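You operate a simulated robot arm through the tools that you are given. There is no shell and no other tool. Be economical: measure what you need, move in short steps, check, and stop when the job is done.

The job below is to be done with a simulated robot arm. You get a single attempt, and the scene is never put back.

TASK
Set the guide to the screen's width and send the matching box through.
Fine: take the box from the rail shelf; free the clamp lever before the guide moves, clamp it again before the start, and stop the belt when the counter shows 1.
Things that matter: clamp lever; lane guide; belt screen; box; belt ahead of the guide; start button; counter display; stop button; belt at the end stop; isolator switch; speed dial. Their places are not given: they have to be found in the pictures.

It is judged by the outcome, as a careful person would: the job done as asked, and still so three seconds after it is handed in. It fails if anything else is knocked over, pushed out of place, dropped, spilled or broken.

THE ROBOT
A 7-joint arm with a two-finger parallel gripper, fixed in place. Base frame: the origin is at the foot of the arm, x ahead of it, y to its left, z up. Units: mm, degrees, N and s.
With the tool pointing down near the work surface it reaches from about 300 to 700 mm from the base axis. Its first joint turns from -66.0 to 66.0 degrees. Payload 1.57 kg.
The TCP is the grasp point between the finger pads, 30 mm short of the fingertips. In the tool frame z runs along the fingers and y along their closing line. The gripper opens to 110 mm. The fingers are 24 mm wide and 12 mm thick; the gripper's body (48 by 112 mm) begins 78 mm behind the TCP.
Orientation is that of the tool frame in the base frame, as [roll, pitch, yaw] about the fixed x, y, z axes, in that order (R = Rz(yaw) Ry(pitch) Rx(roll)). With the fingers straight down and closing along the base's y, the tool's x points along the base's -x, its y along +y and its z along -z.

THE INTERFACE
- The arm moves only by the tool nudge_tool. Its argument "plan" is a list that holds one entry, the list of rows, each a list of 6 numbers: the shift along the base's x, y, z in mm, then the turn, a rotation vector about the base's x, y, z in degrees. In form: [[[dx, dy, dz, ax, ay, az], ...]]. A call has 1 to 10 rows; each row is the pose to reach, as a shift and turn from the pose commanded when the call began. "jaw" is the opening, from 0 (shut) to 1 (fully open), set as the call begins (left out, the last holds). Rows are played at 5 a second. More than 50 mm and 8.6 degrees between two rows, or a gripper value outside its range, and nothing of the call is played. Where a pose cannot be reached the arm comes as near as it can. A force on the tool above 60 N (or 10 N above the force at the start of the call, whichever is more), or a blocked arm, ends the call early, and 0.2 s more pass. Each finger travels about 108 mm/s and halts on what it meets, pressing with about 36 N; the grip force reading is that of the motor and also rises with nothing between the fingers. The clock runs only during rows and for 0.2 s after the last one: add rows that repeat a pose to give the fingers time. The reply holds the time, the measured pose of the TCP, the force on the tool along the base axes, the opening and the grip force, in the units named above and with some noise.
- Cameras (640 x 400 px; columns grow to the right, rows downward): "scene" is fixed at [136.3, -388.7, 1394.7]; the picture's right is [0.91, -0.41, 0.00], its down [-0.30, -0.68, -0.67] and it looks along [0.27, 0.61, -0.75] (base axes); focal length 264 px, centre (320, 200). "wrist" rides on the gripper at [-36, 0, -80] in the tool frame; the picture's right is [0.00, -1.00, 0.00], its down [0.97, 0.00, -0.24] and it looks along [0.24, 0.00, 0.97] (tool axes); focal length 218 px, centre (320, 200).
- snapshot(camera): a new picture of that camera. It takes no simulated time.
- measure_at(camera, pixels): for up to 12 pixels [column, row] of the newest picture of that camera ("zoom" is the newest enlarged one), the place [x, y, z] in the base frame of the surface seen there, good to about 3 mm, but the place of the scene camera against the robot may be out by one fixed shift of up to 18 mm in any direction. It takes no simulated time.
- enlarge(camera, box): a new picture of the part [left, top, right, bottom] of that camera's present view, enlarged. It takes no simulated time.
- sign_off(): hands the job in; it is judged then, once.

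Go step by step. Measure first, check grasps and placings, and put right what went wrong. The budget is 80 turns and 38 pictures, counting those below and the enlarged ones. Unless the task says otherwise, let go and move clear before handing in, and close with one line.

The tools are called as name(argument=value, ...) on one line, values as JSON. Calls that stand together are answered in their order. nudge_tool: Moves the arm, as the interface text tells. Its arguments: {"type":"object","properties":{"plan":{"type":"array"},"jaw":{"type":"number"}},"required":["plan"]} The other tools are called the same way: snapshot (camera) takes a picture; measure_at (camera, pixels) gives the place of the surface under pixels of a picture; enlarge (camera, box) takes an enlarged picture of a part of a camera's view; sign_off () hands the job in.

At the start:

```text
t: 0.0
tcp_pos: [367.7, -127.1, 1173.3]
tcp_rot: [179.9, -0.1, 180.0]
ft_force: [-0.1, 0.1, 0.2]
finger_gap: 110.1
grip_force: 0.2
```

scene: 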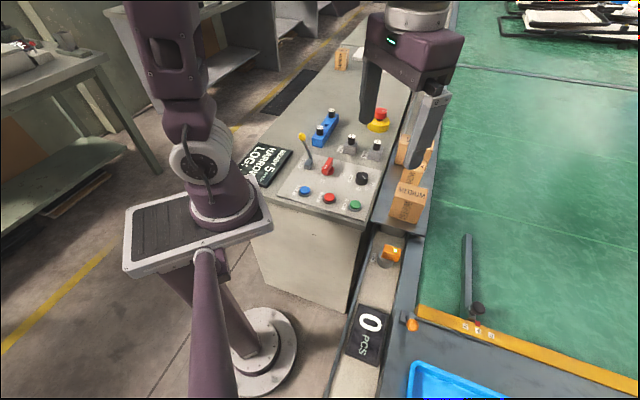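
wrist: 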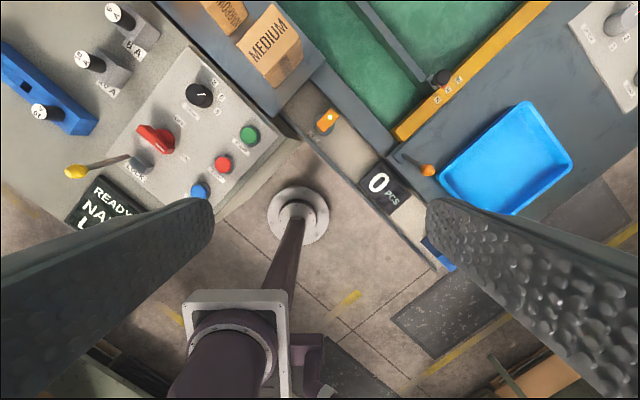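

The pictures show a control panel (scene about 330,180), a screen near (262,165), boxes near (410,200), a guide post near (470,280) and a yellow scale bar. I'll enlarge these to read them.

enlarge(camera="scene", box=[230, 90, 400, 220])

enlarge(camera="scene", box=[340, 200, 640, 400])

enlarge(camera="wrist", box=[0, 0, 320, 240])

enlarge(camera="wrist", box=[320, 0, 640, 220])

```text
3.08 times, centred on (315, 155) of scene
```

zoom: 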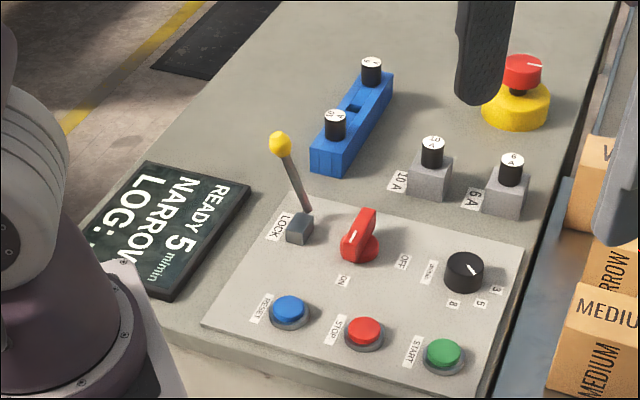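

```text
2.00 times, centred on (490, 300) of scene
```

zoom: 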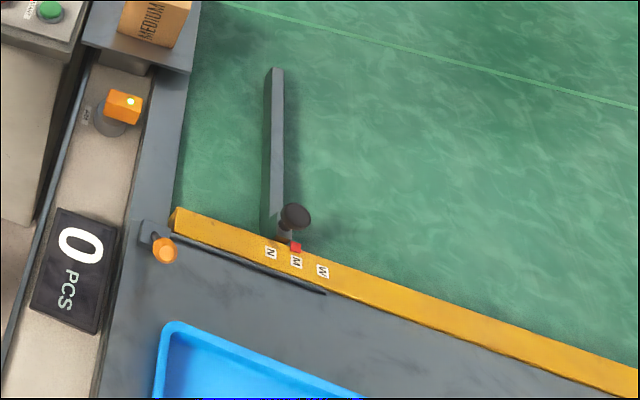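

```text
1.67 times, centred on (160, 120) of wrist
```

zoom: 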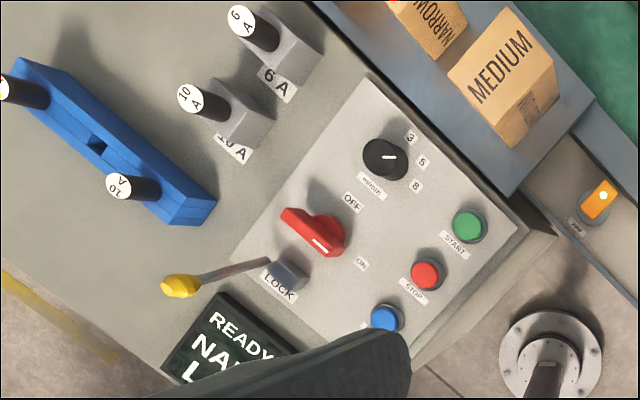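

```text
1.82 times, centred on (480, 110) of wrist
```

zoom: 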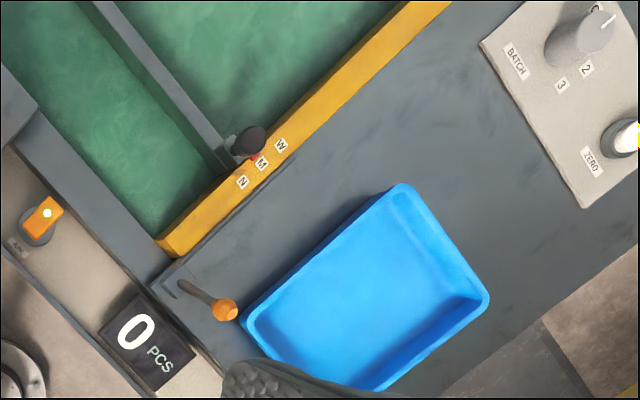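

The screen reads READY, 5 m/min, NARROW, then a LOG line that is partly hidden. The guide now sits at M. Next I measure the main parts in both cameras.

measure_at(camera="wrist", pixels=[[249, 134], [223, 163], [200, 190], [76, 171], [138, 160], [156, 138], [200, 94], [428, 170], [404, 156], [443, 77], [328, 119], [275, 45]])

measure_at(camera="scene", pixels=[[355, 205], [329, 198], [304, 190], [302, 136], [310, 164], [412, 325], [487, 309], [478, 237], [472, 310], [392, 252], [410, 195], [467, 325]])

measure_at(camera="wrist", pixels=[[453, 91], [462, 82], [471, 74], [350, 5], [425, 85], [400, 135], [540, 10], [240, 10], [270, 100], [300, 130], [390, 130], [370, 70]])

```text
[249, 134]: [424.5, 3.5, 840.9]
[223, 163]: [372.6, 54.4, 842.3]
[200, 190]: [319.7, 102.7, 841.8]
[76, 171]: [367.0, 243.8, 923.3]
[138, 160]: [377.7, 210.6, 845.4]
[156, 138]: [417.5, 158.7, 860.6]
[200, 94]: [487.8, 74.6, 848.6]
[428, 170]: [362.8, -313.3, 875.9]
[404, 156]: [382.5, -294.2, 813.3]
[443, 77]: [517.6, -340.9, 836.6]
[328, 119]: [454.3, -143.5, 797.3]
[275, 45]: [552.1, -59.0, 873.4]
```

```text
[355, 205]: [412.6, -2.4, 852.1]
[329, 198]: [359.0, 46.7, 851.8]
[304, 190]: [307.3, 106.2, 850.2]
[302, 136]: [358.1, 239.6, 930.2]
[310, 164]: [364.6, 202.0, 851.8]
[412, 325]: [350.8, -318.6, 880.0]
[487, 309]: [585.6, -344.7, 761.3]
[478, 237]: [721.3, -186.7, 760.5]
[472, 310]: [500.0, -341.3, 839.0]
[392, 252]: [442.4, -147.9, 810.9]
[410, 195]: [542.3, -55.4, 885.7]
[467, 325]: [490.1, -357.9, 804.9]
```

```text
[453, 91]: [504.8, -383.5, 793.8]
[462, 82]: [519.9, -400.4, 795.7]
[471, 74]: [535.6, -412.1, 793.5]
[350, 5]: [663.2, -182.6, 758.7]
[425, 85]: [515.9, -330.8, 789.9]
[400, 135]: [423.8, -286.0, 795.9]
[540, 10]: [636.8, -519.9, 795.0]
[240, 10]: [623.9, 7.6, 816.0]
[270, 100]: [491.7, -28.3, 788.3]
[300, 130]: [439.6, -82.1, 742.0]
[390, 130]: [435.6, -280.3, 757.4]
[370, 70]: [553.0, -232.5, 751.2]
```

The scene camera reads about (-12, -6, +9) off the wrist camera. The belt and panel run about 42° turned from the base, so I turn the tool 42° and move over the guide for a closer look.

nudge_tool(plan=[[[15, -25, -20, 0, 0, 7], [30, -50, -40, 0, 0, 14], [45, -75, -60, 0, 0, 21], [60, -100, -80, 0, 0, 28], [70, -125, -100, 0, 0, 35], [80, -150, -120, 0, 0, 42], [80, -150, -120, 0, 0, 42]]])

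snapshot(camera="wrist")

snapshot(camera="scene")

```text
t: 1.6
tcp_pos: [447.9, -277.6, 1051.9]
tcp_rot: [179.9, 0.0, -138.0]
ft_force: [-0.3, -0.6, -0.1]
finger_gap: 110.0
grip_force: 0.0
```

```text
31 pictures are left
```

wrist: 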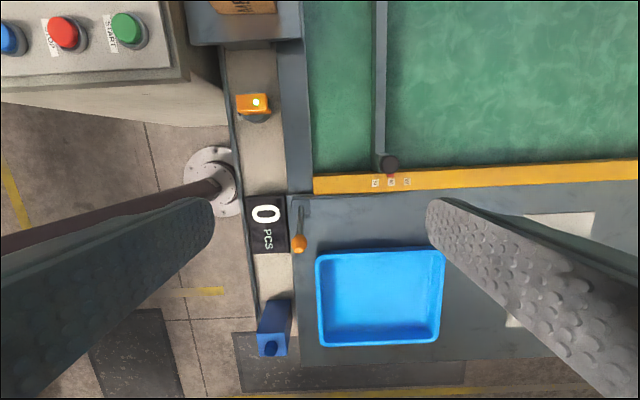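

```text
30 pictures are left
```

scene: 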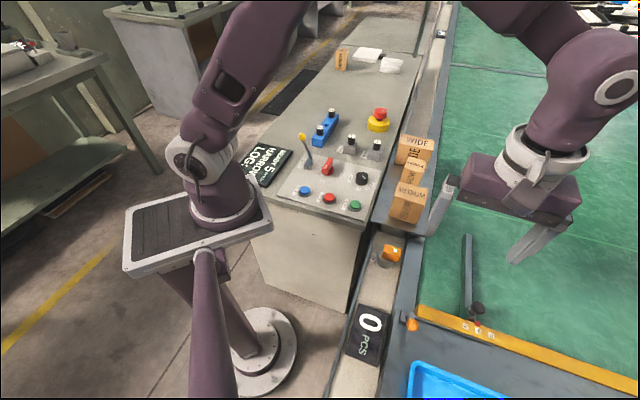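

The wrist view is now square to the belt: guide rail at column 380, knob at (388,163), marks N/M/W at columns 376, 391 and 407, orange lever at (300,243). I'll enlarge both areas.

enlarge(camera="wrist", box=[280, 120, 440, 260])

measure_at(camera="wrist", pixels=[[300, 243], [301, 212], [298, 225], [388, 163], [376, 184], [391, 182], [407, 182], [380, 10], [380, 140], [320, 100], [310, 100], [340, 181]])

enlarge(camera="scene", box=[370, 120, 470, 230])

measure_at(camera="scene", pixels=[[405, 206], [411, 191], [419, 187], [414, 178], [406, 169], [416, 146], [410, 155], [390, 215], [465, 240], [470, 300], [464, 270], [474, 270]])

```text
2.86 times, centred on (360, 190) of wrist
```

zoom: 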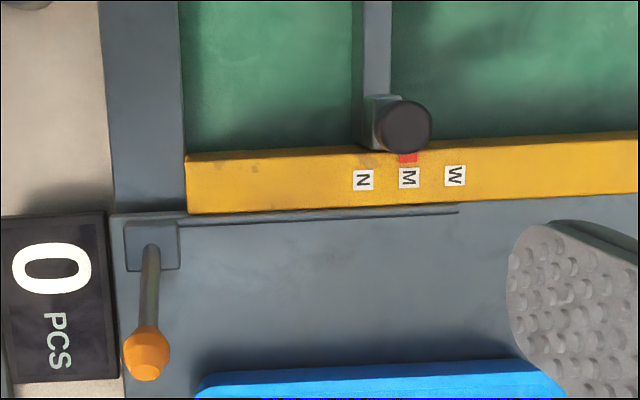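

```text
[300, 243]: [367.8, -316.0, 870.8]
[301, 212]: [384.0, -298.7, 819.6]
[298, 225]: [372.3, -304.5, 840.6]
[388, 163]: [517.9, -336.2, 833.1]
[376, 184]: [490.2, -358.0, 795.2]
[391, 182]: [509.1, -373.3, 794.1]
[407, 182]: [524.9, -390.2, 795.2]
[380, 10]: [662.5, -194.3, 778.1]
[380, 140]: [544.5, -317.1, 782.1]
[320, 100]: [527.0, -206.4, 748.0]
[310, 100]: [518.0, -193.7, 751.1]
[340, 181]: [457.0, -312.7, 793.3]
```

```text
3.64 times, centred on (420, 175) of scene
```

zoom: 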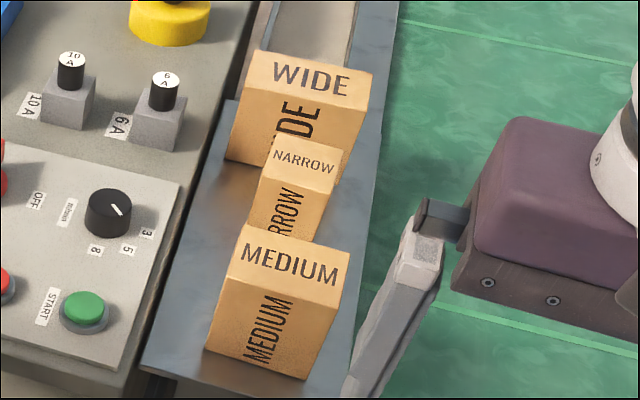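

```text
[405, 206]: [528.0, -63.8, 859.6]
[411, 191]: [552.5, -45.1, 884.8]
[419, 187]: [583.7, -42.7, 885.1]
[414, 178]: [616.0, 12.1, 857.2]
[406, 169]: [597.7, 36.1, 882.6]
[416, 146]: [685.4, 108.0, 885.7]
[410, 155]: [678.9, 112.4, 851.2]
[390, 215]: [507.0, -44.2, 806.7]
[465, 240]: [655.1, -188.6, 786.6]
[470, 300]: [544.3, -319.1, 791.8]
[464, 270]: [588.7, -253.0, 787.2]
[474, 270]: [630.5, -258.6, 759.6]
```

The orange lever has a base block next to the yellow bar and a rod running along the bar, so it may be the clamp. The yellow LOCK lever on the panel also has to be ruled in or out, so I zoom on both and on the screen.

enlarge(camera="wrist", box=[275, 190, 355, 260])

enlarge(camera="scene", box=[240, 120, 345, 200])

enlarge(camera="scene", box=[380, 280, 510, 370])

```text
5.71 times, centred on (315, 225) of wrist
```

zoom: 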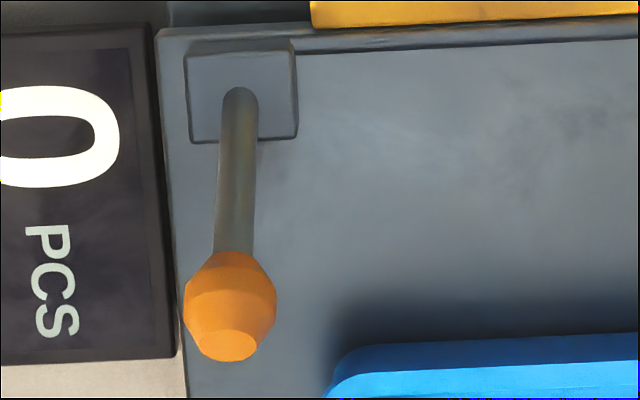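

```text
5.00 times, centred on (292, 160) of scene
```

zoom: 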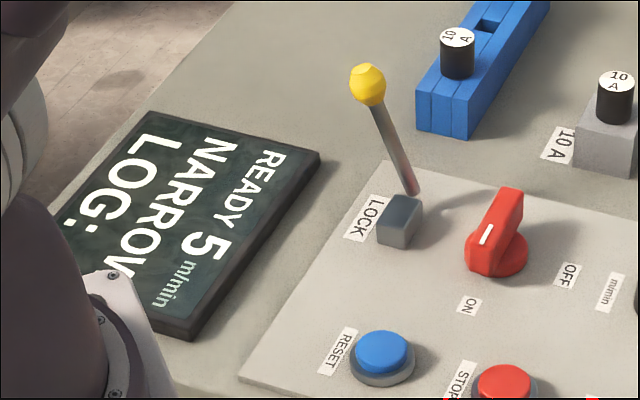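

```text
4.44 times, centred on (445, 325) of scene
```

zoom: 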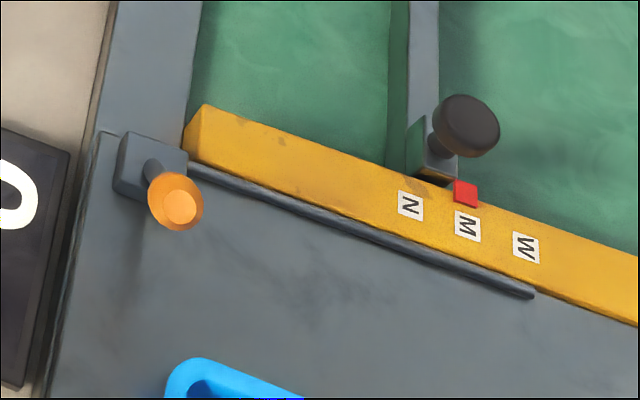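

The rod from the orange lever's block runs along the N/M/W bar, so the orange lever is the guide clamp. The dial points at 5 and the isolator at ON, and both match the screen. I'll measure clearances around the lever (bin rim, counter) before going in.

measure_at(camera="wrist", pixels=[[340, 251], [322, 260], [268, 225], [283, 235], [299, 238], [299, 248], [295, 243], [305, 243], [388, 157], [382, 163], [395, 163], [388, 170]])

nudge_tool(plan=[[[-12, -5, -10, 0, 0, 3], [-45, -15, -40, 0, 0, 3], [-65, -20, -60, 0, 0, 3], [-65, -20, -80, 0, 0, 3], [-65, -20, -80, 0, 0, 3]]], jaw=0.6)

snapshot(camera="wrist")

```text
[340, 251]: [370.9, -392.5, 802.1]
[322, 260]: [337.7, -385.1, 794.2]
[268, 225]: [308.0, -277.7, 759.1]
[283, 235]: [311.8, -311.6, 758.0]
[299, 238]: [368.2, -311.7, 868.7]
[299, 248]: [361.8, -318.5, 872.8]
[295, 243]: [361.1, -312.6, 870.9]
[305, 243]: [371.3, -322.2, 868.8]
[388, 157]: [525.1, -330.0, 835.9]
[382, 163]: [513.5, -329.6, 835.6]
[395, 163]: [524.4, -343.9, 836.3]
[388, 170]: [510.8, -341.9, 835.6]
```

```text
t: 2.8
tcp_pos: [381.9, -296.0, 972.7]
tcp_rot: [-180.0, -0.1, -135.0]
ft_force: [-0.5, 0.8, -0.1]
finger_gap: 66.0
grip_force: 0.1
```

```text
24 pictures are left
```

wrist: 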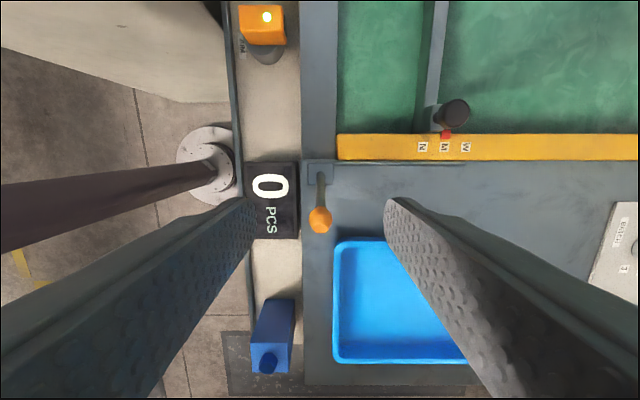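

The lever knob sits on the tool's centre line at (320,220), the bin rim is at z≈802 and the counter at z≈759, so the way is clear. I lower over the knob and grip it; the closing line is along the lever's axis.

nudge_tool(plan=[[[-17, -18, -20, 0, 0, 0], [-17, -18, -55, 0, 0, 0], [-17, -18, -85, 0, 0, 0], [-17, -18, -98, 0, 0, 0], [-17, -18, -98, 0, 0, 0]]], jaw=0.6)

nudge_tool(plan=[[[0, 0, 0, 0, 0, 0], [0, 0, 0, 0, 0, 0], [0, 0, 0, 0, 0, 0]]], jaw=0.1)

snapshot(camera="scene")

```text
t: 4.0
tcp_pos: [364.5, -315.6, 874.0]
tcp_rot: [-180.0, 0.0, -135.0]
ft_force: [1.0, -0.2, 0.0]
finger_gap: 66.1
grip_force: 0.0
```

```text
t: 4.8
tcp_pos: [363.6, -315.0, 875.0]
tcp_rot: [-180.0, 0.1, -135.0]
ft_force: [-4.8, 4.7, -1.4]
finger_gap: 20.8
grip_force: 34.2
```

```text
23 pictures are left
```

scene: 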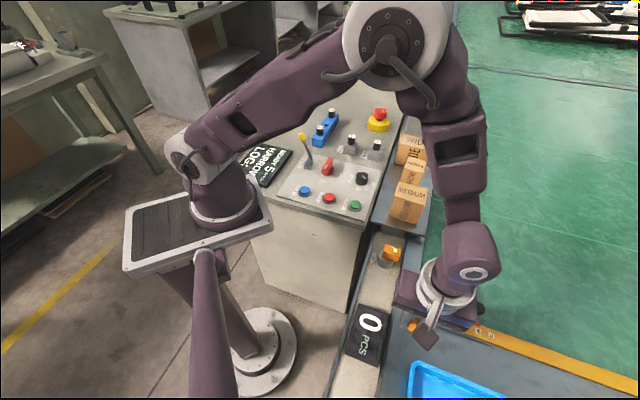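

The knob is gripped with a gap of 20.8. I swing it over in an arc towards the bar, small steps first.

nudge_tool(plan=[[[5, 5, 2.5, 0, 0, 0], [9, 9, 4, 0, 0, 0], [14, 14, 5, 0, 0, 0], [18, 18, 6, 0, 0, 0], [18, 18, 6, 0, 0, 0]]])

```text
t: 6.0
tcp_pos: [382.5, -297.0, 881.3]
tcp_rot: [-179.9, 0.1, -135.0]
ft_force: [-16.5, -0.2, 2.2]
finger_gap: 20.6
grip_force: 34.5
```

nudge_tool(plan=[[[5, 5, -0.5, 0, 0, 0], [9, 9, -1.5, 0, 0, 0], [14, 14, -3.5, 0, 0, 0], [18, 18, -6, 0, 0, 0], [18, 18, -6, 0, 0, 0]]])

enlarge(camera="scene", box=[380, 270, 510, 360])

```text
t: 7.2
tcp_pos: [400.3, -278.4, 875.2]
tcp_rot: [-180.0, 0.0, -134.9]
ft_force: [0.5, -0.1, 0.8]
finger_gap: 11.4
grip_force: 0.0
```

```text
4.44 times, centred on (445, 315) of scene
```

zoom: 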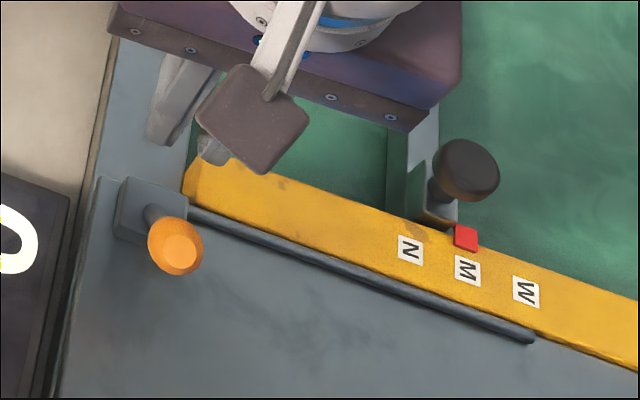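

The knob slipped out and the lever is back where it was (knob at (175,245) in the zoom). A push from behind with shut fingers holds better, so I rise, go behind the knob and come down.

nudge_tool(plan=[[[0, 0, 40, 0, 0, 0], [-28, -28, 45, 0, 0, 0], [-57, -57, 45, 0, 0, 0], [-57, -57, 20, 0, 0, 0], [-57, -57, 1, 0, 0, 0], [-57, -57, 1, 0, 0, 0]]], jaw=0)

nudge_tool(plan=[[[5, 5, 0, 0, 0, 0], [10, 10, 0, 0, 0, 0], [15, 15, 0, 0, 0, 0], [20, 20, 0, 0, 0, 0], [20, 20, 0, 0, 0, 0]]])

enlarge(camera="scene", box=[370, 270, 500, 360])

```text
t: 8.6
tcp_pos: [344.9, -334.7, 874.1]
tcp_rot: [180.0, 0.0, -135.0]
ft_force: [-0.3, -0.5, 0.7]
finger_gap: 0.0
grip_force: 21.1
```

```text
t: 9.8
tcp_pos: [364.5, -315.2, 875.3]
tcp_rot: [180.0, 0.0, -134.9]
ft_force: [0.1, -0.2, 0.3]
finger_gap: 0.2
grip_force: 21.2
```

```text
4.44 times, centred on (435, 315) of scene
```

zoom: 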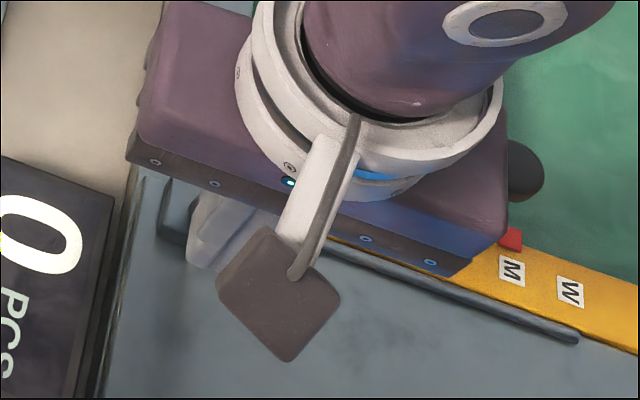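

There is no force although the fingers now stand where the knob was. I check with the wrist camera where the lever is.

snapshot(camera="wrist")

```text
20 pictures are left
```

wrist: 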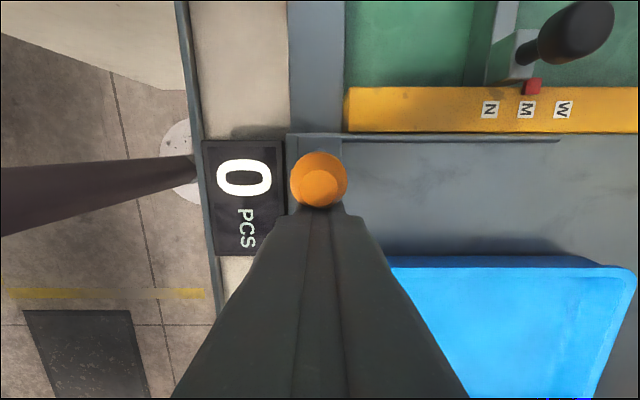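

The lever follows the push easily: the knob is now upright at (320,180). I carry on towards the bar.

nudge_tool(plan=[[[5, 5, 0, 0, 0, 0], [10, 10, 0, 0, 0, 0], [15, 15, 0, 0, 0, 0], [20, 20, 0, 0, 0, 0], [20, 20, 0, 0, 0, 0]]])

nudge_tool(plan=[[[-10, -10, 0, 0, 0, 0], [-20, -20, 10, 0, 0, 0], [-25, -25, 40, 0, 0, 0], [-25, -25, 60, 0, 0, 0]]])

snapshot(camera="wrist")

```text
t: 11.0
tcp_pos: [383.3, -294.3, 875.8]
tcp_rot: [179.9, 0.0, -135.0]
ft_force: [-0.5, -0.5, 0.5]
finger_gap: 0.2
grip_force: 21.3
```

```text
t: 12.0
tcp_pos: [357.5, -320.0, 934.8]
tcp_rot: [-179.9, 0.0, -135.0]
ft_force: [-0.4, -0.3, -0.4]
finger_gap: 0.0
grip_force: 21.0
```

```text
19 pictures are left
```

wrist: 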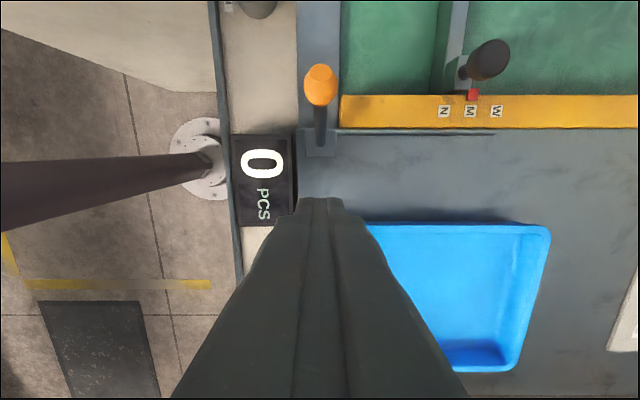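

The lever now leans towards the bar, knob at (321,85), and stays there, so the clamp is free. Next I go over the guide knob (centre about 519, -337, top z≈836) and grip it along the bar's direction.

nudge_tool(plan=[[[45, -5, 10, 0, 0, 0], [90, -10, 10, 0, 0, 0], [130, -14, 10, 0, 0, 0], [161, -17, 0, 0, 0, 0], [161, -17, -45, 0, 0, 0], [161, -17, -85, 0, 0, 0], [161, -17, -98, 0, 0, 0], [161, -17, -98, 0, 0, 0]]], jaw=0.6)

nudge_tool(plan=[[[0, 0, 0, 0, 0, 0], [0, 0, 0, 0, 0, 0], [0, 0, 0, 0, 0, 0]]], jaw=0.08)

snapshot(camera="wrist")

```text
t: 13.8
tcp_pos: [519.2, -337.9, 838.5]
tcp_rot: [-180.0, 0.0, -134.9]
ft_force: [0.2, 0.1, 0.0]
finger_gap: 66.1
grip_force: 0.1
```

```text
t: 14.6
tcp_pos: [519.0, -337.8, 837.6]
tcp_rot: [179.9, 0.0, -135.0]
ft_force: [-0.5, 0.5, -1.3]
finger_gap: 25.4
grip_force: 36.6
```

```text
18 pictures are left
```

wrist: 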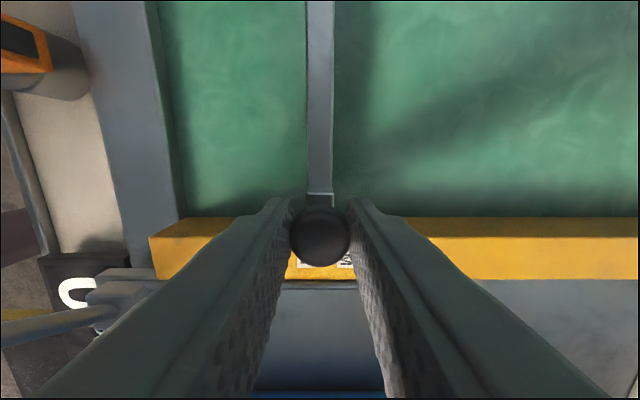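

The knob is held at gap 25.4 with the rail straight below it. N is about 24 mm from M along the bar, so I slide by (-17, +17) in small steps.

nudge_tool(plan=[[[-3, 3, 0, 0, 0, 0], [-6, 6, 0, 0, 0, 0], [-10, 10, 0, 0, 0, 0], [-14, 14, 0, 0, 0, 0], [-16.8, 16.8, 0, 0, 0, 0], [-16.8, 16.8, 0, 0, 0, 0]]])

enlarge(camera="scene", box=[395, 270, 525, 360])

```text
t: 16.0
tcp_pos: [501.7, -321.9, 838.0]
tcp_rot: [-179.9, -0.1, -135.1]
ft_force: [-1.8, -11.8, 0.2]
finger_gap: 25.5
grip_force: 37.0
```

```text
4.44 times, centred on (460, 315) of scene
```

zoom: 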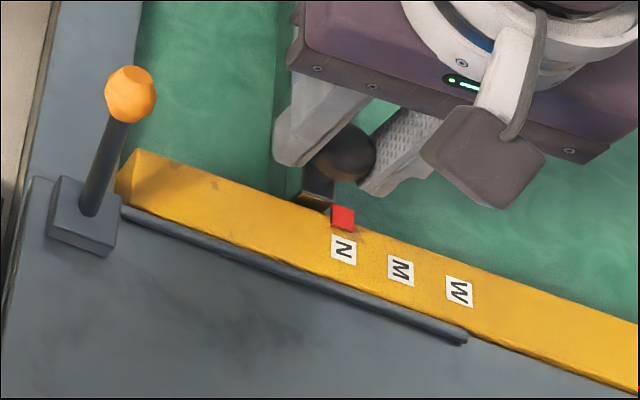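

The red pointer stands over N just as it stood over M before. I let go, rise and check it again without load.

nudge_tool(plan=[[[0, 0, 0, 0, 0, 0], [0, 0, 0, 0, 0, 0], [0, 0, 40, 0, 0, 0], [0, 0, 85, 0, 0, 0], [-30, 30, 100, 0, 0, 0]]], jaw=0.5)

snapshot(camera="wrist")

measure_at(camera="wrist", pixels=[[320, 150], [300, 100], [180, 100], [200, 100], [290, 60], [290, 30], [170, 60]])

```text
t: 17.2
tcp_pos: [473.7, -291.6, 938.4]
tcp_rot: [180.0, -0.1, -134.9]
ft_force: [-0.4, 0.2, 0.3]
finger_gap: 54.9
grip_force: 0.0
```

```text
16 pictures are left
```

wrist: 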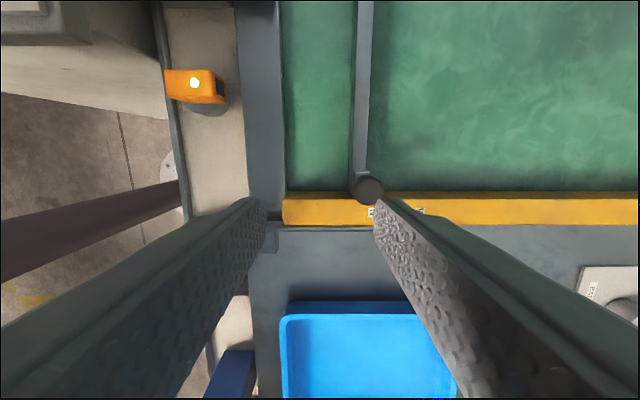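

```text
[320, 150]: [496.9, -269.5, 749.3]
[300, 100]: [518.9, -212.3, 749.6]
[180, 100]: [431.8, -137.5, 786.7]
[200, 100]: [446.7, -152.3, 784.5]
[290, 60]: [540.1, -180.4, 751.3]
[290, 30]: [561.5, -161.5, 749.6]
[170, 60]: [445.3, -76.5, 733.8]
```

The guide stays put at N. Now I clamp it again: go in front of the lever (d≈128), come down and push the knob back the other way.

nudge_tool(plan=[[[-20, 20, 0, 0, 0, 0], [-43.5, 43, 0, 0, 0, 0], [-43.5, 43, -35, 0, 0, 0], [-43.5, 43, -62, 0, 0, 0], [-43.5, 43, -62, 0, 0, 0]]], jaw=0)

nudge_tool(plan=[[[-8, -8, 0, 0, 0, 0], [-16, -16, 0, 0, 0, 0], [-22, -22, 0, 0, 0, 0], [-28, -28, 0, 0, 0, 0], [-34, -34, 0, 0, 0, 0], [-40, -40, 0, 0, 0, 0], [-46, -46, 0, 0, 0, 0], [-51, -51, 0, 0, 0, 0], [-51, -51, 0, 0, 0, 0]]])

nudge_tool(plan=[[[10, 10, 0, 0, 0, 0], [20, 20, 10, 0, 0, 0], [25, 25, 50, 0, 0, 0], [45, 45, 80, 0, 0, 0], [60, 60, 110, 0, 0, 0]]])

snapshot(camera="wrist")

```text
t: 18.4
tcp_pos: [430.8, -249.5, 873.3]
tcp_rot: [180.0, 0.0, -134.9]
ft_force: [-0.6, -0.1, -1.2]
finger_gap: 0.0
grip_force: 21.3
```

```text
t: 20.4
tcp_pos: [379.7, -297.5, 875.6]
tcp_rot: [180.0, 0.2, -134.9]
ft_force: [10.5, 13.4, 2.5]
finger_gap: 0.1
grip_force: 20.9
```

```text
t: 21.6
tcp_pos: [436.1, -238.2, 984.4]
tcp_rot: [-179.9, -0.1, -135.1]
ft_force: [0.6, -0.4, -0.1]
finger_gap: 0.2
grip_force: 20.5
```

```text
15 pictures are left
```

wrist: 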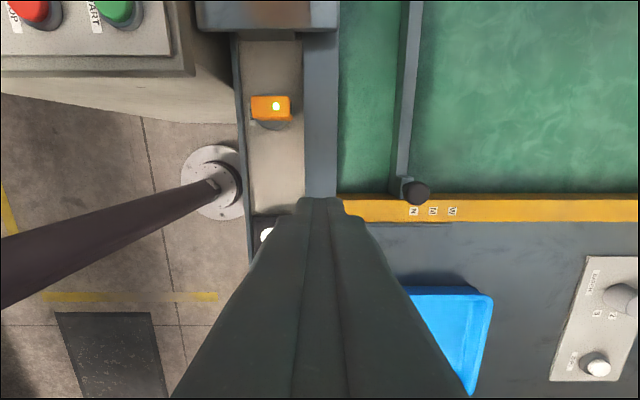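

The lever met its stop at 17 N and the tool is clear. I move over the narrow box (middle one, about 610, 42) at a safe height and check the lever in the scene picture on the way.

nudge_tool(plan=[[[25, 40, 10, 0, 0, 0], [50, 80, 15, 0, 0, 0], [75, 120, 20, 0, 0, 0], [100, 160, 20, 0, 0, 0], [125, 200, 20, 0, 0, 0], [145, 230, 20, 0, 0, 0], [160, 255, 20, 0, 0, 0], [160, 255, 20, 0, 0, 0]]], jaw=1)

snapshot(camera="wrist")

snapshot(camera="scene")

```text
t: 23.4
tcp_pos: [598.4, 15.3, 1004.7]
tcp_rot: [-180.0, -0.1, -135.1]
ft_force: [-0.4, 0.1, 0.0]
finger_gap: 110.0
grip_force: 0.1
```

```text
14 pictures are left
```

wrist: 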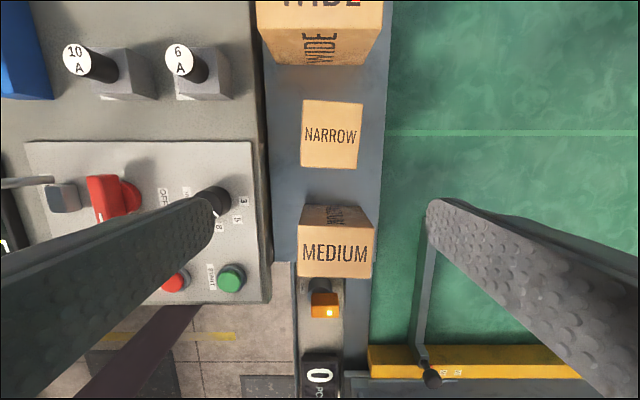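

```text
13 pictures are left
```

scene: 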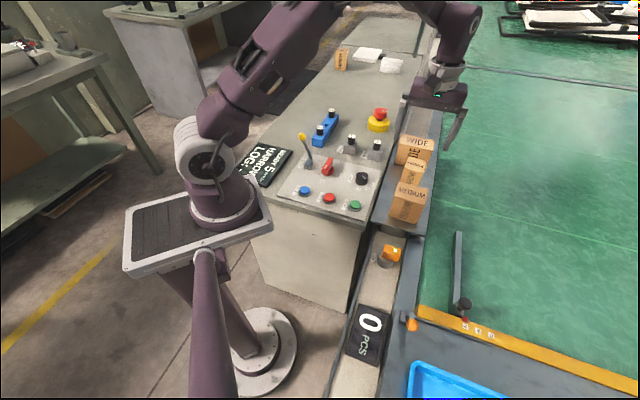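

The lever is back at (412,325) as at the start, so the guide is clamped at N. I measure the narrow box (wrist 302–362, 101–168), its neighbours, the shelf and the guide's upstream end.

measure_at(camera="wrist", pixels=[[306, 105], [360, 106], [304, 160], [356, 166], [285, 130], [375, 130], [335, 240], [335, 190], [320, 55], [270, 50], [430, 205], [423, 340]])

measure_at(camera="scene", pixels=[[457, 232], [463, 233], [455, 300], [450, 260], [440, 260], [430, 250], [440, 200], [434, 200]])

enlarge(camera="scene", box=[410, 200, 510, 340])

```text
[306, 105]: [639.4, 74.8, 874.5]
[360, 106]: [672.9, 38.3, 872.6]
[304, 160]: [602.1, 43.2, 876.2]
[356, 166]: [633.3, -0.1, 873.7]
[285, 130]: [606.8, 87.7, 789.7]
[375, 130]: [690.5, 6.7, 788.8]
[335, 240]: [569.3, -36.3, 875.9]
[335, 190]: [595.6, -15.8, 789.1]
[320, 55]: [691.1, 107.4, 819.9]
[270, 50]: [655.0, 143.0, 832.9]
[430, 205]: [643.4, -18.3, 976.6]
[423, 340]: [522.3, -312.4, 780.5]
```

```text
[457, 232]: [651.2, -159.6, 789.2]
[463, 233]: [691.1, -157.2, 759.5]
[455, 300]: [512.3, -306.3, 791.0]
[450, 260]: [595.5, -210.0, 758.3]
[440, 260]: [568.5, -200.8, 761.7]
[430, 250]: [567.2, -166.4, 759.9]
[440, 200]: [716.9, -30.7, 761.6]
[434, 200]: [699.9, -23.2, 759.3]
```

```text
2.86 times, centred on (460, 270) of scene
```

zoom: 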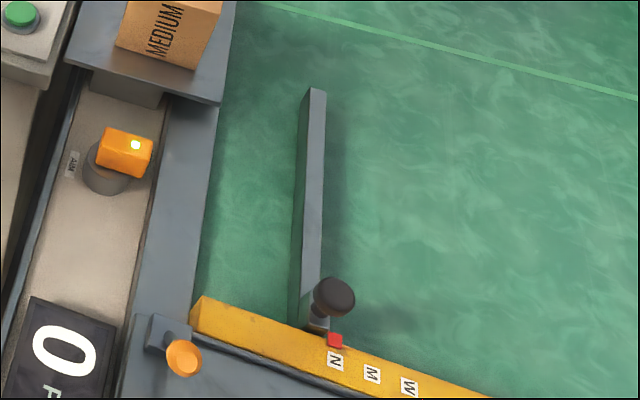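

The narrow box's top spans about 58 mm, centre near (637, 39), top z≈875, and it is turned about 4°. I line up above it with the jaw part open and check before going down.

nudge_tool(plan=[[[20, 12, -20, 0, 0, -2], [38.6, 23.7, -40, 0, 0, -4], [38.6, 23.7, -75, 0, 0, -4], [38.6, 23.7, -75, 0, 0, -4]]], jaw=0.78)

snapshot(camera="wrist")

measure_at(camera="wrist", pixels=[[285, 220], [355, 220], [320, 180], [320, 250], [320, 215]])

```text
t: 24.4
tcp_pos: [635.5, 41.0, 929.1]
tcp_rot: [179.9, 0.0, -139.0]
ft_force: [0.4, 1.1, 0.4]
finger_gap: 85.8
grip_force: 0.0
```

```text
11 pictures are left
```

wrist: 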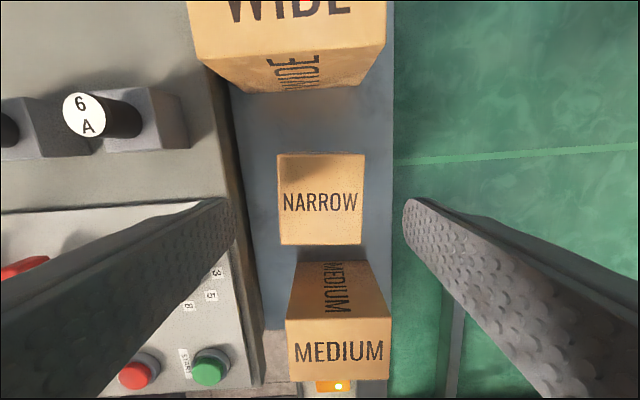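

```text
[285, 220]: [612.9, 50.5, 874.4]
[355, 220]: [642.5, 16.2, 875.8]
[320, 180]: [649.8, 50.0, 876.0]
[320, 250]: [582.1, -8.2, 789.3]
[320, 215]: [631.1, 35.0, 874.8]
```

The box is square in view and centred at (321,198), clear of both fingers. I go down to about 12 mm below its top and grip.

nudge_tool(plan=[[[4, 2, -30, 0, 0, 0], [4, 2, -55, 0, 0, 0], [4, 2, -66, 0, 0, 0], [4, 2, -66, 0, 0, 0]]])

nudge_tool(plan=[[[0, 0, 0, 0, 0, 0], [0, 0, 0, 0, 0, 0], [0, 0, 0, 0, 0, 0]]], jaw=0.4)

```text
t: 25.4
tcp_pos: [640.9, 41.6, 865.0]
tcp_rot: [-179.9, 0.0, -138.9]
ft_force: [0.1, 0.5, -0.5]
finger_gap: 85.9
grip_force: 0.1
```

```text
t: 26.2
tcp_pos: [641.4, 40.3, 864.2]
tcp_rot: [-179.9, 0.0, -139.0]
ft_force: [-1.0, -0.7, 0.7]
finger_gap: 54.8
grip_force: 36.5
```

The box is held (gap 54.8). I lift it and carry it across to the belt ahead of the guide, turning it square.

nudge_tool(plan=[[[0, 0, 25, 0, 0, 0], [0, 0, 60, 0, 0, 0], [10, -30, 60, 0, 0, 1], [18, -65, 60, 0, 0, 2], [25, -100, 60, 0, 0, 3], [29, -137.5, 60, 0, 0, 4], [29, -137.5, 60, 0, 0, 4]]])

snapshot(camera="wrist")

enlarge(camera="scene", box=[370, 120, 530, 340])

```text
t: 27.8
tcp_pos: [669.0, -95.1, 923.5]
tcp_rot: [180.0, 0.0, -135.0]
ft_force: [-0.2, 0.8, -1.7]
finger_gap: 54.8
grip_force: 35.6
```

```text
10 pictures are left
```

wrist: 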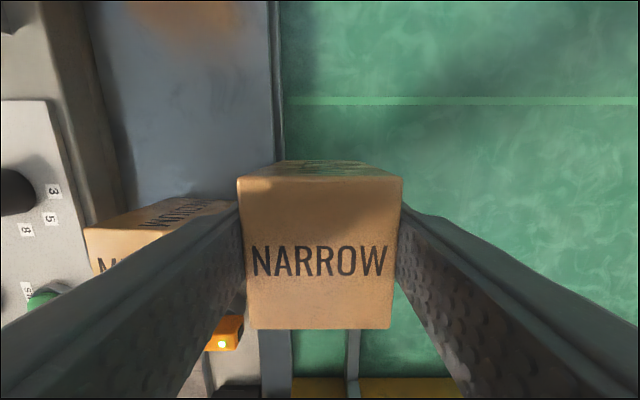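

```text
1.82 times, centred on (450, 230) of scene
```

zoom: 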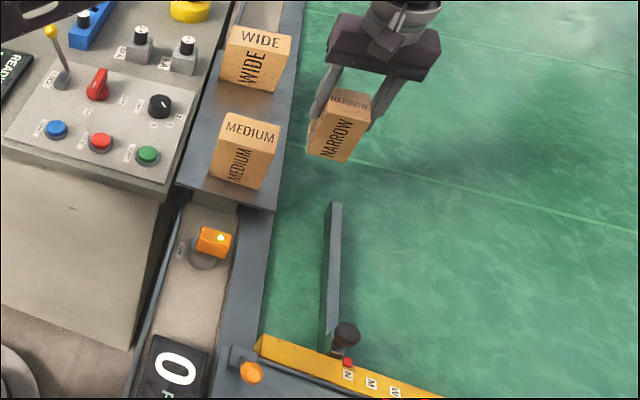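

The box hangs centred over the lane: wall at column 290, rail left face at 347, tool centre at 320. I measure the lane and belt height before lowering.

measure_at(camera="wrist", pixels=[[292, 345], [288, 345], [346, 345], [353, 335], [320, 355], [275, 120], [285, 120], [300, 120], [400, 130], [290, 98]])

```text
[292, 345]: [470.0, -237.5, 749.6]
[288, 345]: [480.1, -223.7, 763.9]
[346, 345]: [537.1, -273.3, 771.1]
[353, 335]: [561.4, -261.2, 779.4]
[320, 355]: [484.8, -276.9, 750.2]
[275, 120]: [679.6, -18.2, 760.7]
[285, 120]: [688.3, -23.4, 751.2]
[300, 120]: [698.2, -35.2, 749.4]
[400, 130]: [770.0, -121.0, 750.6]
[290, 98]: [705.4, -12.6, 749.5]
```

The lane is about 72 mm wide (b 501–573) for a 55 mm box, and the belt is at z≈750. I lower the box onto the belt, last part slowly.

nudge_tool(plan=[[[-1, 1, -40, 0, 0, 0], [-1, 1, -75, 0, 0, 0], [-1, 1, -90, 0, 0, 0], [-1, 1, -95, 0, 0, 0], [-1, 1, -97, 0, 0, 0], [-1, 1, -97, 0, 0, 0]]])

```text
t: 29.2
tcp_pos: [667.8, -95.2, 828.1]
tcp_rot: [179.9, 0.0, -135.0]
ft_force: [0.1, 0.0, -2.0]
finger_gap: 54.6
grip_force: 36.0
```

nudge_tool(plan=[[[0, 0, -1, 0, 0, 0], [0, 0, -2, 0, 0, 0], [0, 0, -3, 0, 0, 0], [0, 0, -3, 0, 0, 0]]])

```text
t: 30.2
tcp_pos: [669.3, -94.7, 823.3]
tcp_rot: [-180.0, 0.0, -135.0]
ft_force: [0.5, 0.8, -2.1]
finger_gap: 54.6
grip_force: 36.3
```

There is no contact yet (the load is still -2 N). I lower a few mm more.

nudge_tool(plan=[[[0, 0, -1, 0, 0, 0], [0, 0, -2, 0, 0, 0], [0, 0, -3, 0, 0, 0], [0, 0, -3, 0, 0, 0]]])

```text
t: 31.2
tcp_pos: [669.0, -94.3, 824.0]
tcp_rot: [-179.9, 0.1, -135.0]
ft_force: [-11.2, 3.9, 35.3]
finger_gap: 54.8
grip_force: 36.4
```

Contact at 35 N: the box stands on the belt. I ease off by 2 mm, open only a little (the shelf edge is near) and lift straight up.

nudge_tool(plan=[[[0, 0, 2, 0, 0, 0], [0, 0, 2, 0, 0, 0], [0, 0, 2, 0, 0, 0]]])

nudge_tool(plan=[[[0, 0, 0, 0, 0, 0], [0, 0, 0, 0, 0, 0], [0, 0, 25, 0, 0, 0], [0, 0, 60, 0, 0, 0], [0, 0, 105, 0, 0, 0], [0, 0, 105, 0, 0, 0]]], jaw=0.6)

snapshot(camera="wrist")

```text
t: 32.0
tcp_pos: [668.9, -94.2, 823.9]
tcp_rot: [-179.9, 0.1, -135.0]
ft_force: [3.6, 1.3, 11.8]
finger_gap: 54.5
grip_force: 35.9
```

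```text
t: 33.4
tcp_pos: [669.8, -94.1, 927.9]
tcp_rot: [-180.0, 0.1, -135.0]
ft_force: [0.2, -0.3, 0.3]
finger_gap: 65.8
grip_force: 0.0
```

```text
8 pictures are left
```

wrist: 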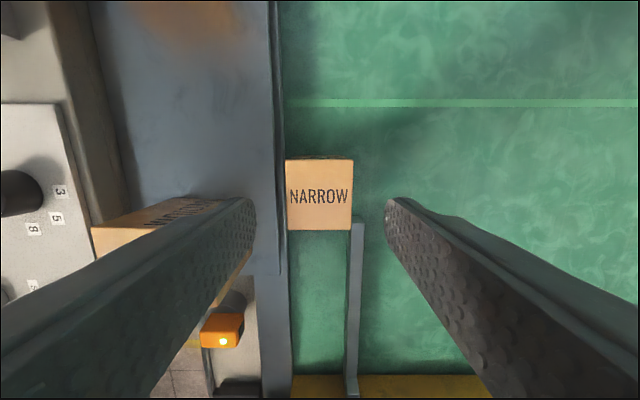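

The NARROW box stands square on the belt just upstream of the rail end, between wall and rail. I close the fingers and move above START (424, 3), then check the screen from there.

nudge_tool(plan=[[[-20, 10, 25, 0, 0, 0], [-65, 25, 30, 0, 0, 0], [-110, 43, 30, 0, 0, 0], [-155, 61, 30, 0, 0, 0], [-200, 79, 25, 0, 0, 0], [-245, 97, 5, 0, 0, 0], [-245, 97, -15, 0, 0, 0], [-245, 97, -15, 0, 0, 0]]], jaw=0)

snapshot(camera="wrist")

enlarge(camera="wrist", box=[0, 60, 320, 260])

```text
refused: row 6 steps farther than a row can; nothing moved
```

```text
7 pictures are left
```

wrist: 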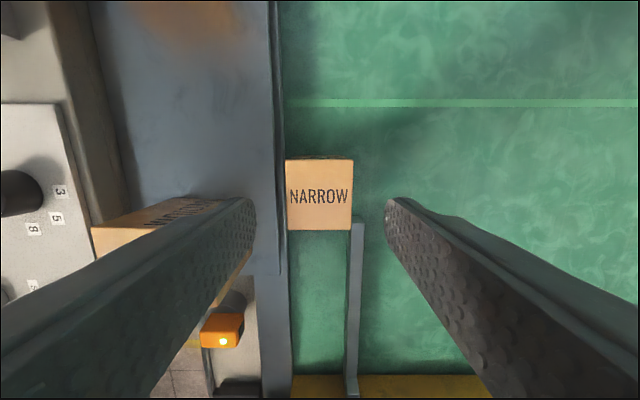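

```text
2.00 times, centred on (160, 160) of wrist
```

zoom: 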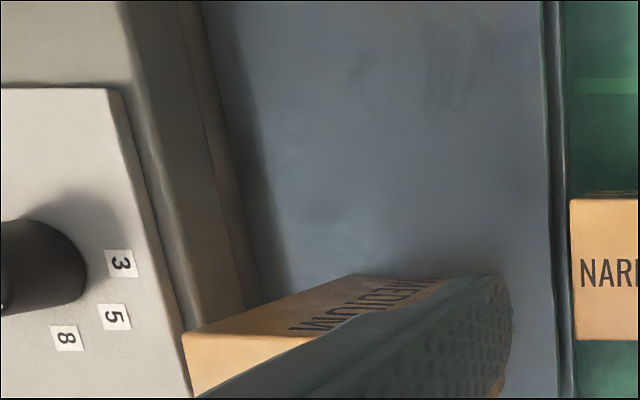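

That call was refused because one step was too long, so nothing moved. I resend it with shorter steps.

nudge_tool(plan=[[[-20, 8, 25, 0, 0, 0], [-60, 24, 30, 0, 0, 0], [-100, 40, 30, 0, 0, 0], [-140, 56, 30, 0, 0, 0], [-180, 71, 30, 0, 0, 0], [-215, 85, 20, 0, 0, 0], [-245, 97, 0, 0, 0, 0], [-245, 97, -15, 0, 0, 0], [-245, 97, -15, 0, 0, 0]]], jaw=0)

```text
t: 35.4
tcp_pos: [426.1, 2.1, 914.8]
tcp_rot: [180.0, 0.0, -135.0]
ft_force: [-0.5, 0.3, -0.7]
finger_gap: 0.1
grip_force: 21.4
```

enlarge(camera="wrist", box=[0, 50, 380, 290])

measure_at(camera="zoom", pixels=[[540, 270], [540, 240], [360, 260], [120, 300]])

```text
1.67 times, centred on (190, 170) of wrist
```

zoom: 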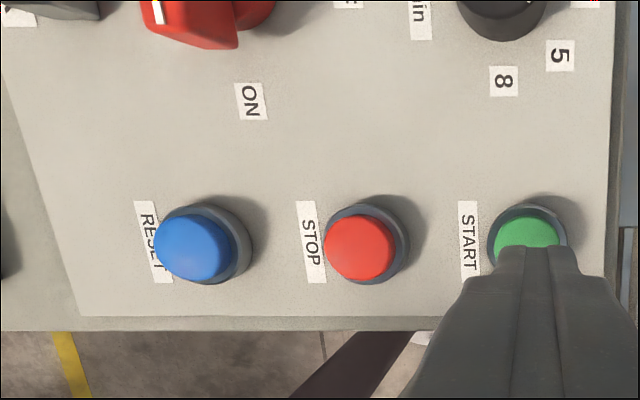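

```text
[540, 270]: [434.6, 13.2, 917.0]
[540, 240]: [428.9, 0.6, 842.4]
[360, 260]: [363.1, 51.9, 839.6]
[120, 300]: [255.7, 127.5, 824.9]
```

The fingers are straight above START (zoom 528,240). I press it in small steps and come back up in the same call.

nudge_tool(plan=[[[-1, 1, -25, 0, 0, 0], [-1, 1, -40, 0, 0, 0], [-1, 1, -45, 0, 0, 0], [-1, 1, -48, 0, 0, 0], [-1, 1, -50, 0, 0, 0], [-1, 1, -25, 0, 0, 0]]])

enlarge(camera="scene", box=[240, 120, 560, 370])

```text
t: 36.8
tcp_pos: [424.9, 4.3, 889.9]
tcp_rot: [179.9, 0.0, -135.1]
ft_force: [-0.1, -0.9, 1.0]
finger_gap: 0.0
grip_force: 20.9
```

```text
1.60 times, centred on (400, 245) of scene
```

zoom: 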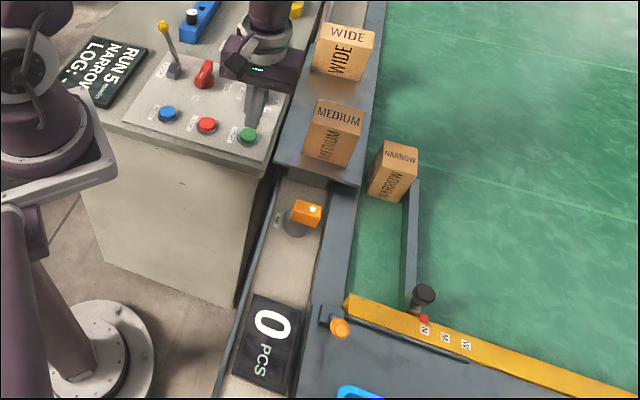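

The screen shows RUN and the box is moving. I shift above STOP and wait there.

nudge_tool(plan=[[[-27, 25, 5, 0, 0, 0], [-53.5, 50, 0, 0, 0, 0], [-53.5, 50, -8, 0, 0, 0], [-53.5, 50, -8, 0, 0, 0], [-53.5, 50, -8, 0, 0, 0], [-53.5, 50, -8, 0, 0, 0], [-53.5, 50, -8, 0, 0, 0], [-53.5, 50, -8, 0, 0, 0], [-53.5, 50, -8, 0, 0, 0], [-53.5, 50, -8, 0, 0, 0]]])

enlarge(camera="scene", box=[240, 120, 560, 370])

```text
t: 39.0
tcp_pos: [371.3, 53.7, 881.1]
tcp_rot: [180.0, 0.0, -134.9]
ft_force: [0.3, 0.6, -0.3]
finger_gap: 0.2
grip_force: 20.7
```

```text
1.60 times, centred on (400, 245) of scene
```

zoom: 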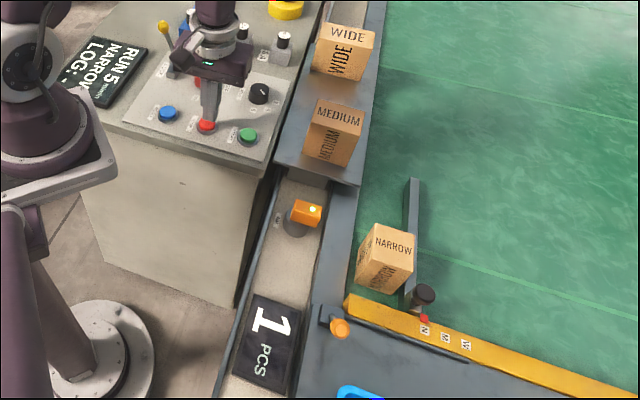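

The counter shows 1 and the box is nearly at the end stop. I press STOP now.

nudge_tool(plan=[[[0, 0, -9, 0, 0, 0], [0, 0, -13, 0, 0, 0], [0, 0, -16, 0, 0, 0], [0, 0, -17, 0, 0, 0], [0, 0, 10, 0, 0, 0], [0, 0, 50, 0, 0, 0]]])

enlarge(camera="scene", box=[240, 120, 560, 370])

```text
t: 40.4
tcp_pos: [368.7, 53.2, 931.5]
tcp_rot: [180.0, 0.1, -135.0]
ft_force: [0.7, 0.4, 0.3]
finger_gap: 0.1
grip_force: 20.9
```

```text
1.60 times, centred on (400, 245) of scene
```

zoom: 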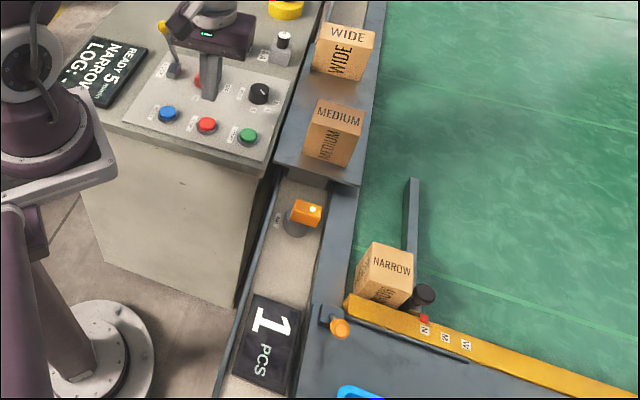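

The screen is back to READY, the counter shows 1, the box rests in the lane at the end stop, the guide is at N and clamped, and the arm is clear. I hand in.

sign_off()

```text
The job is handed in.
```

The job is done and handed in: the guide is set and clamped at N, the narrow box went through to the end stop, the counter shows 1, and the belt is stopped.
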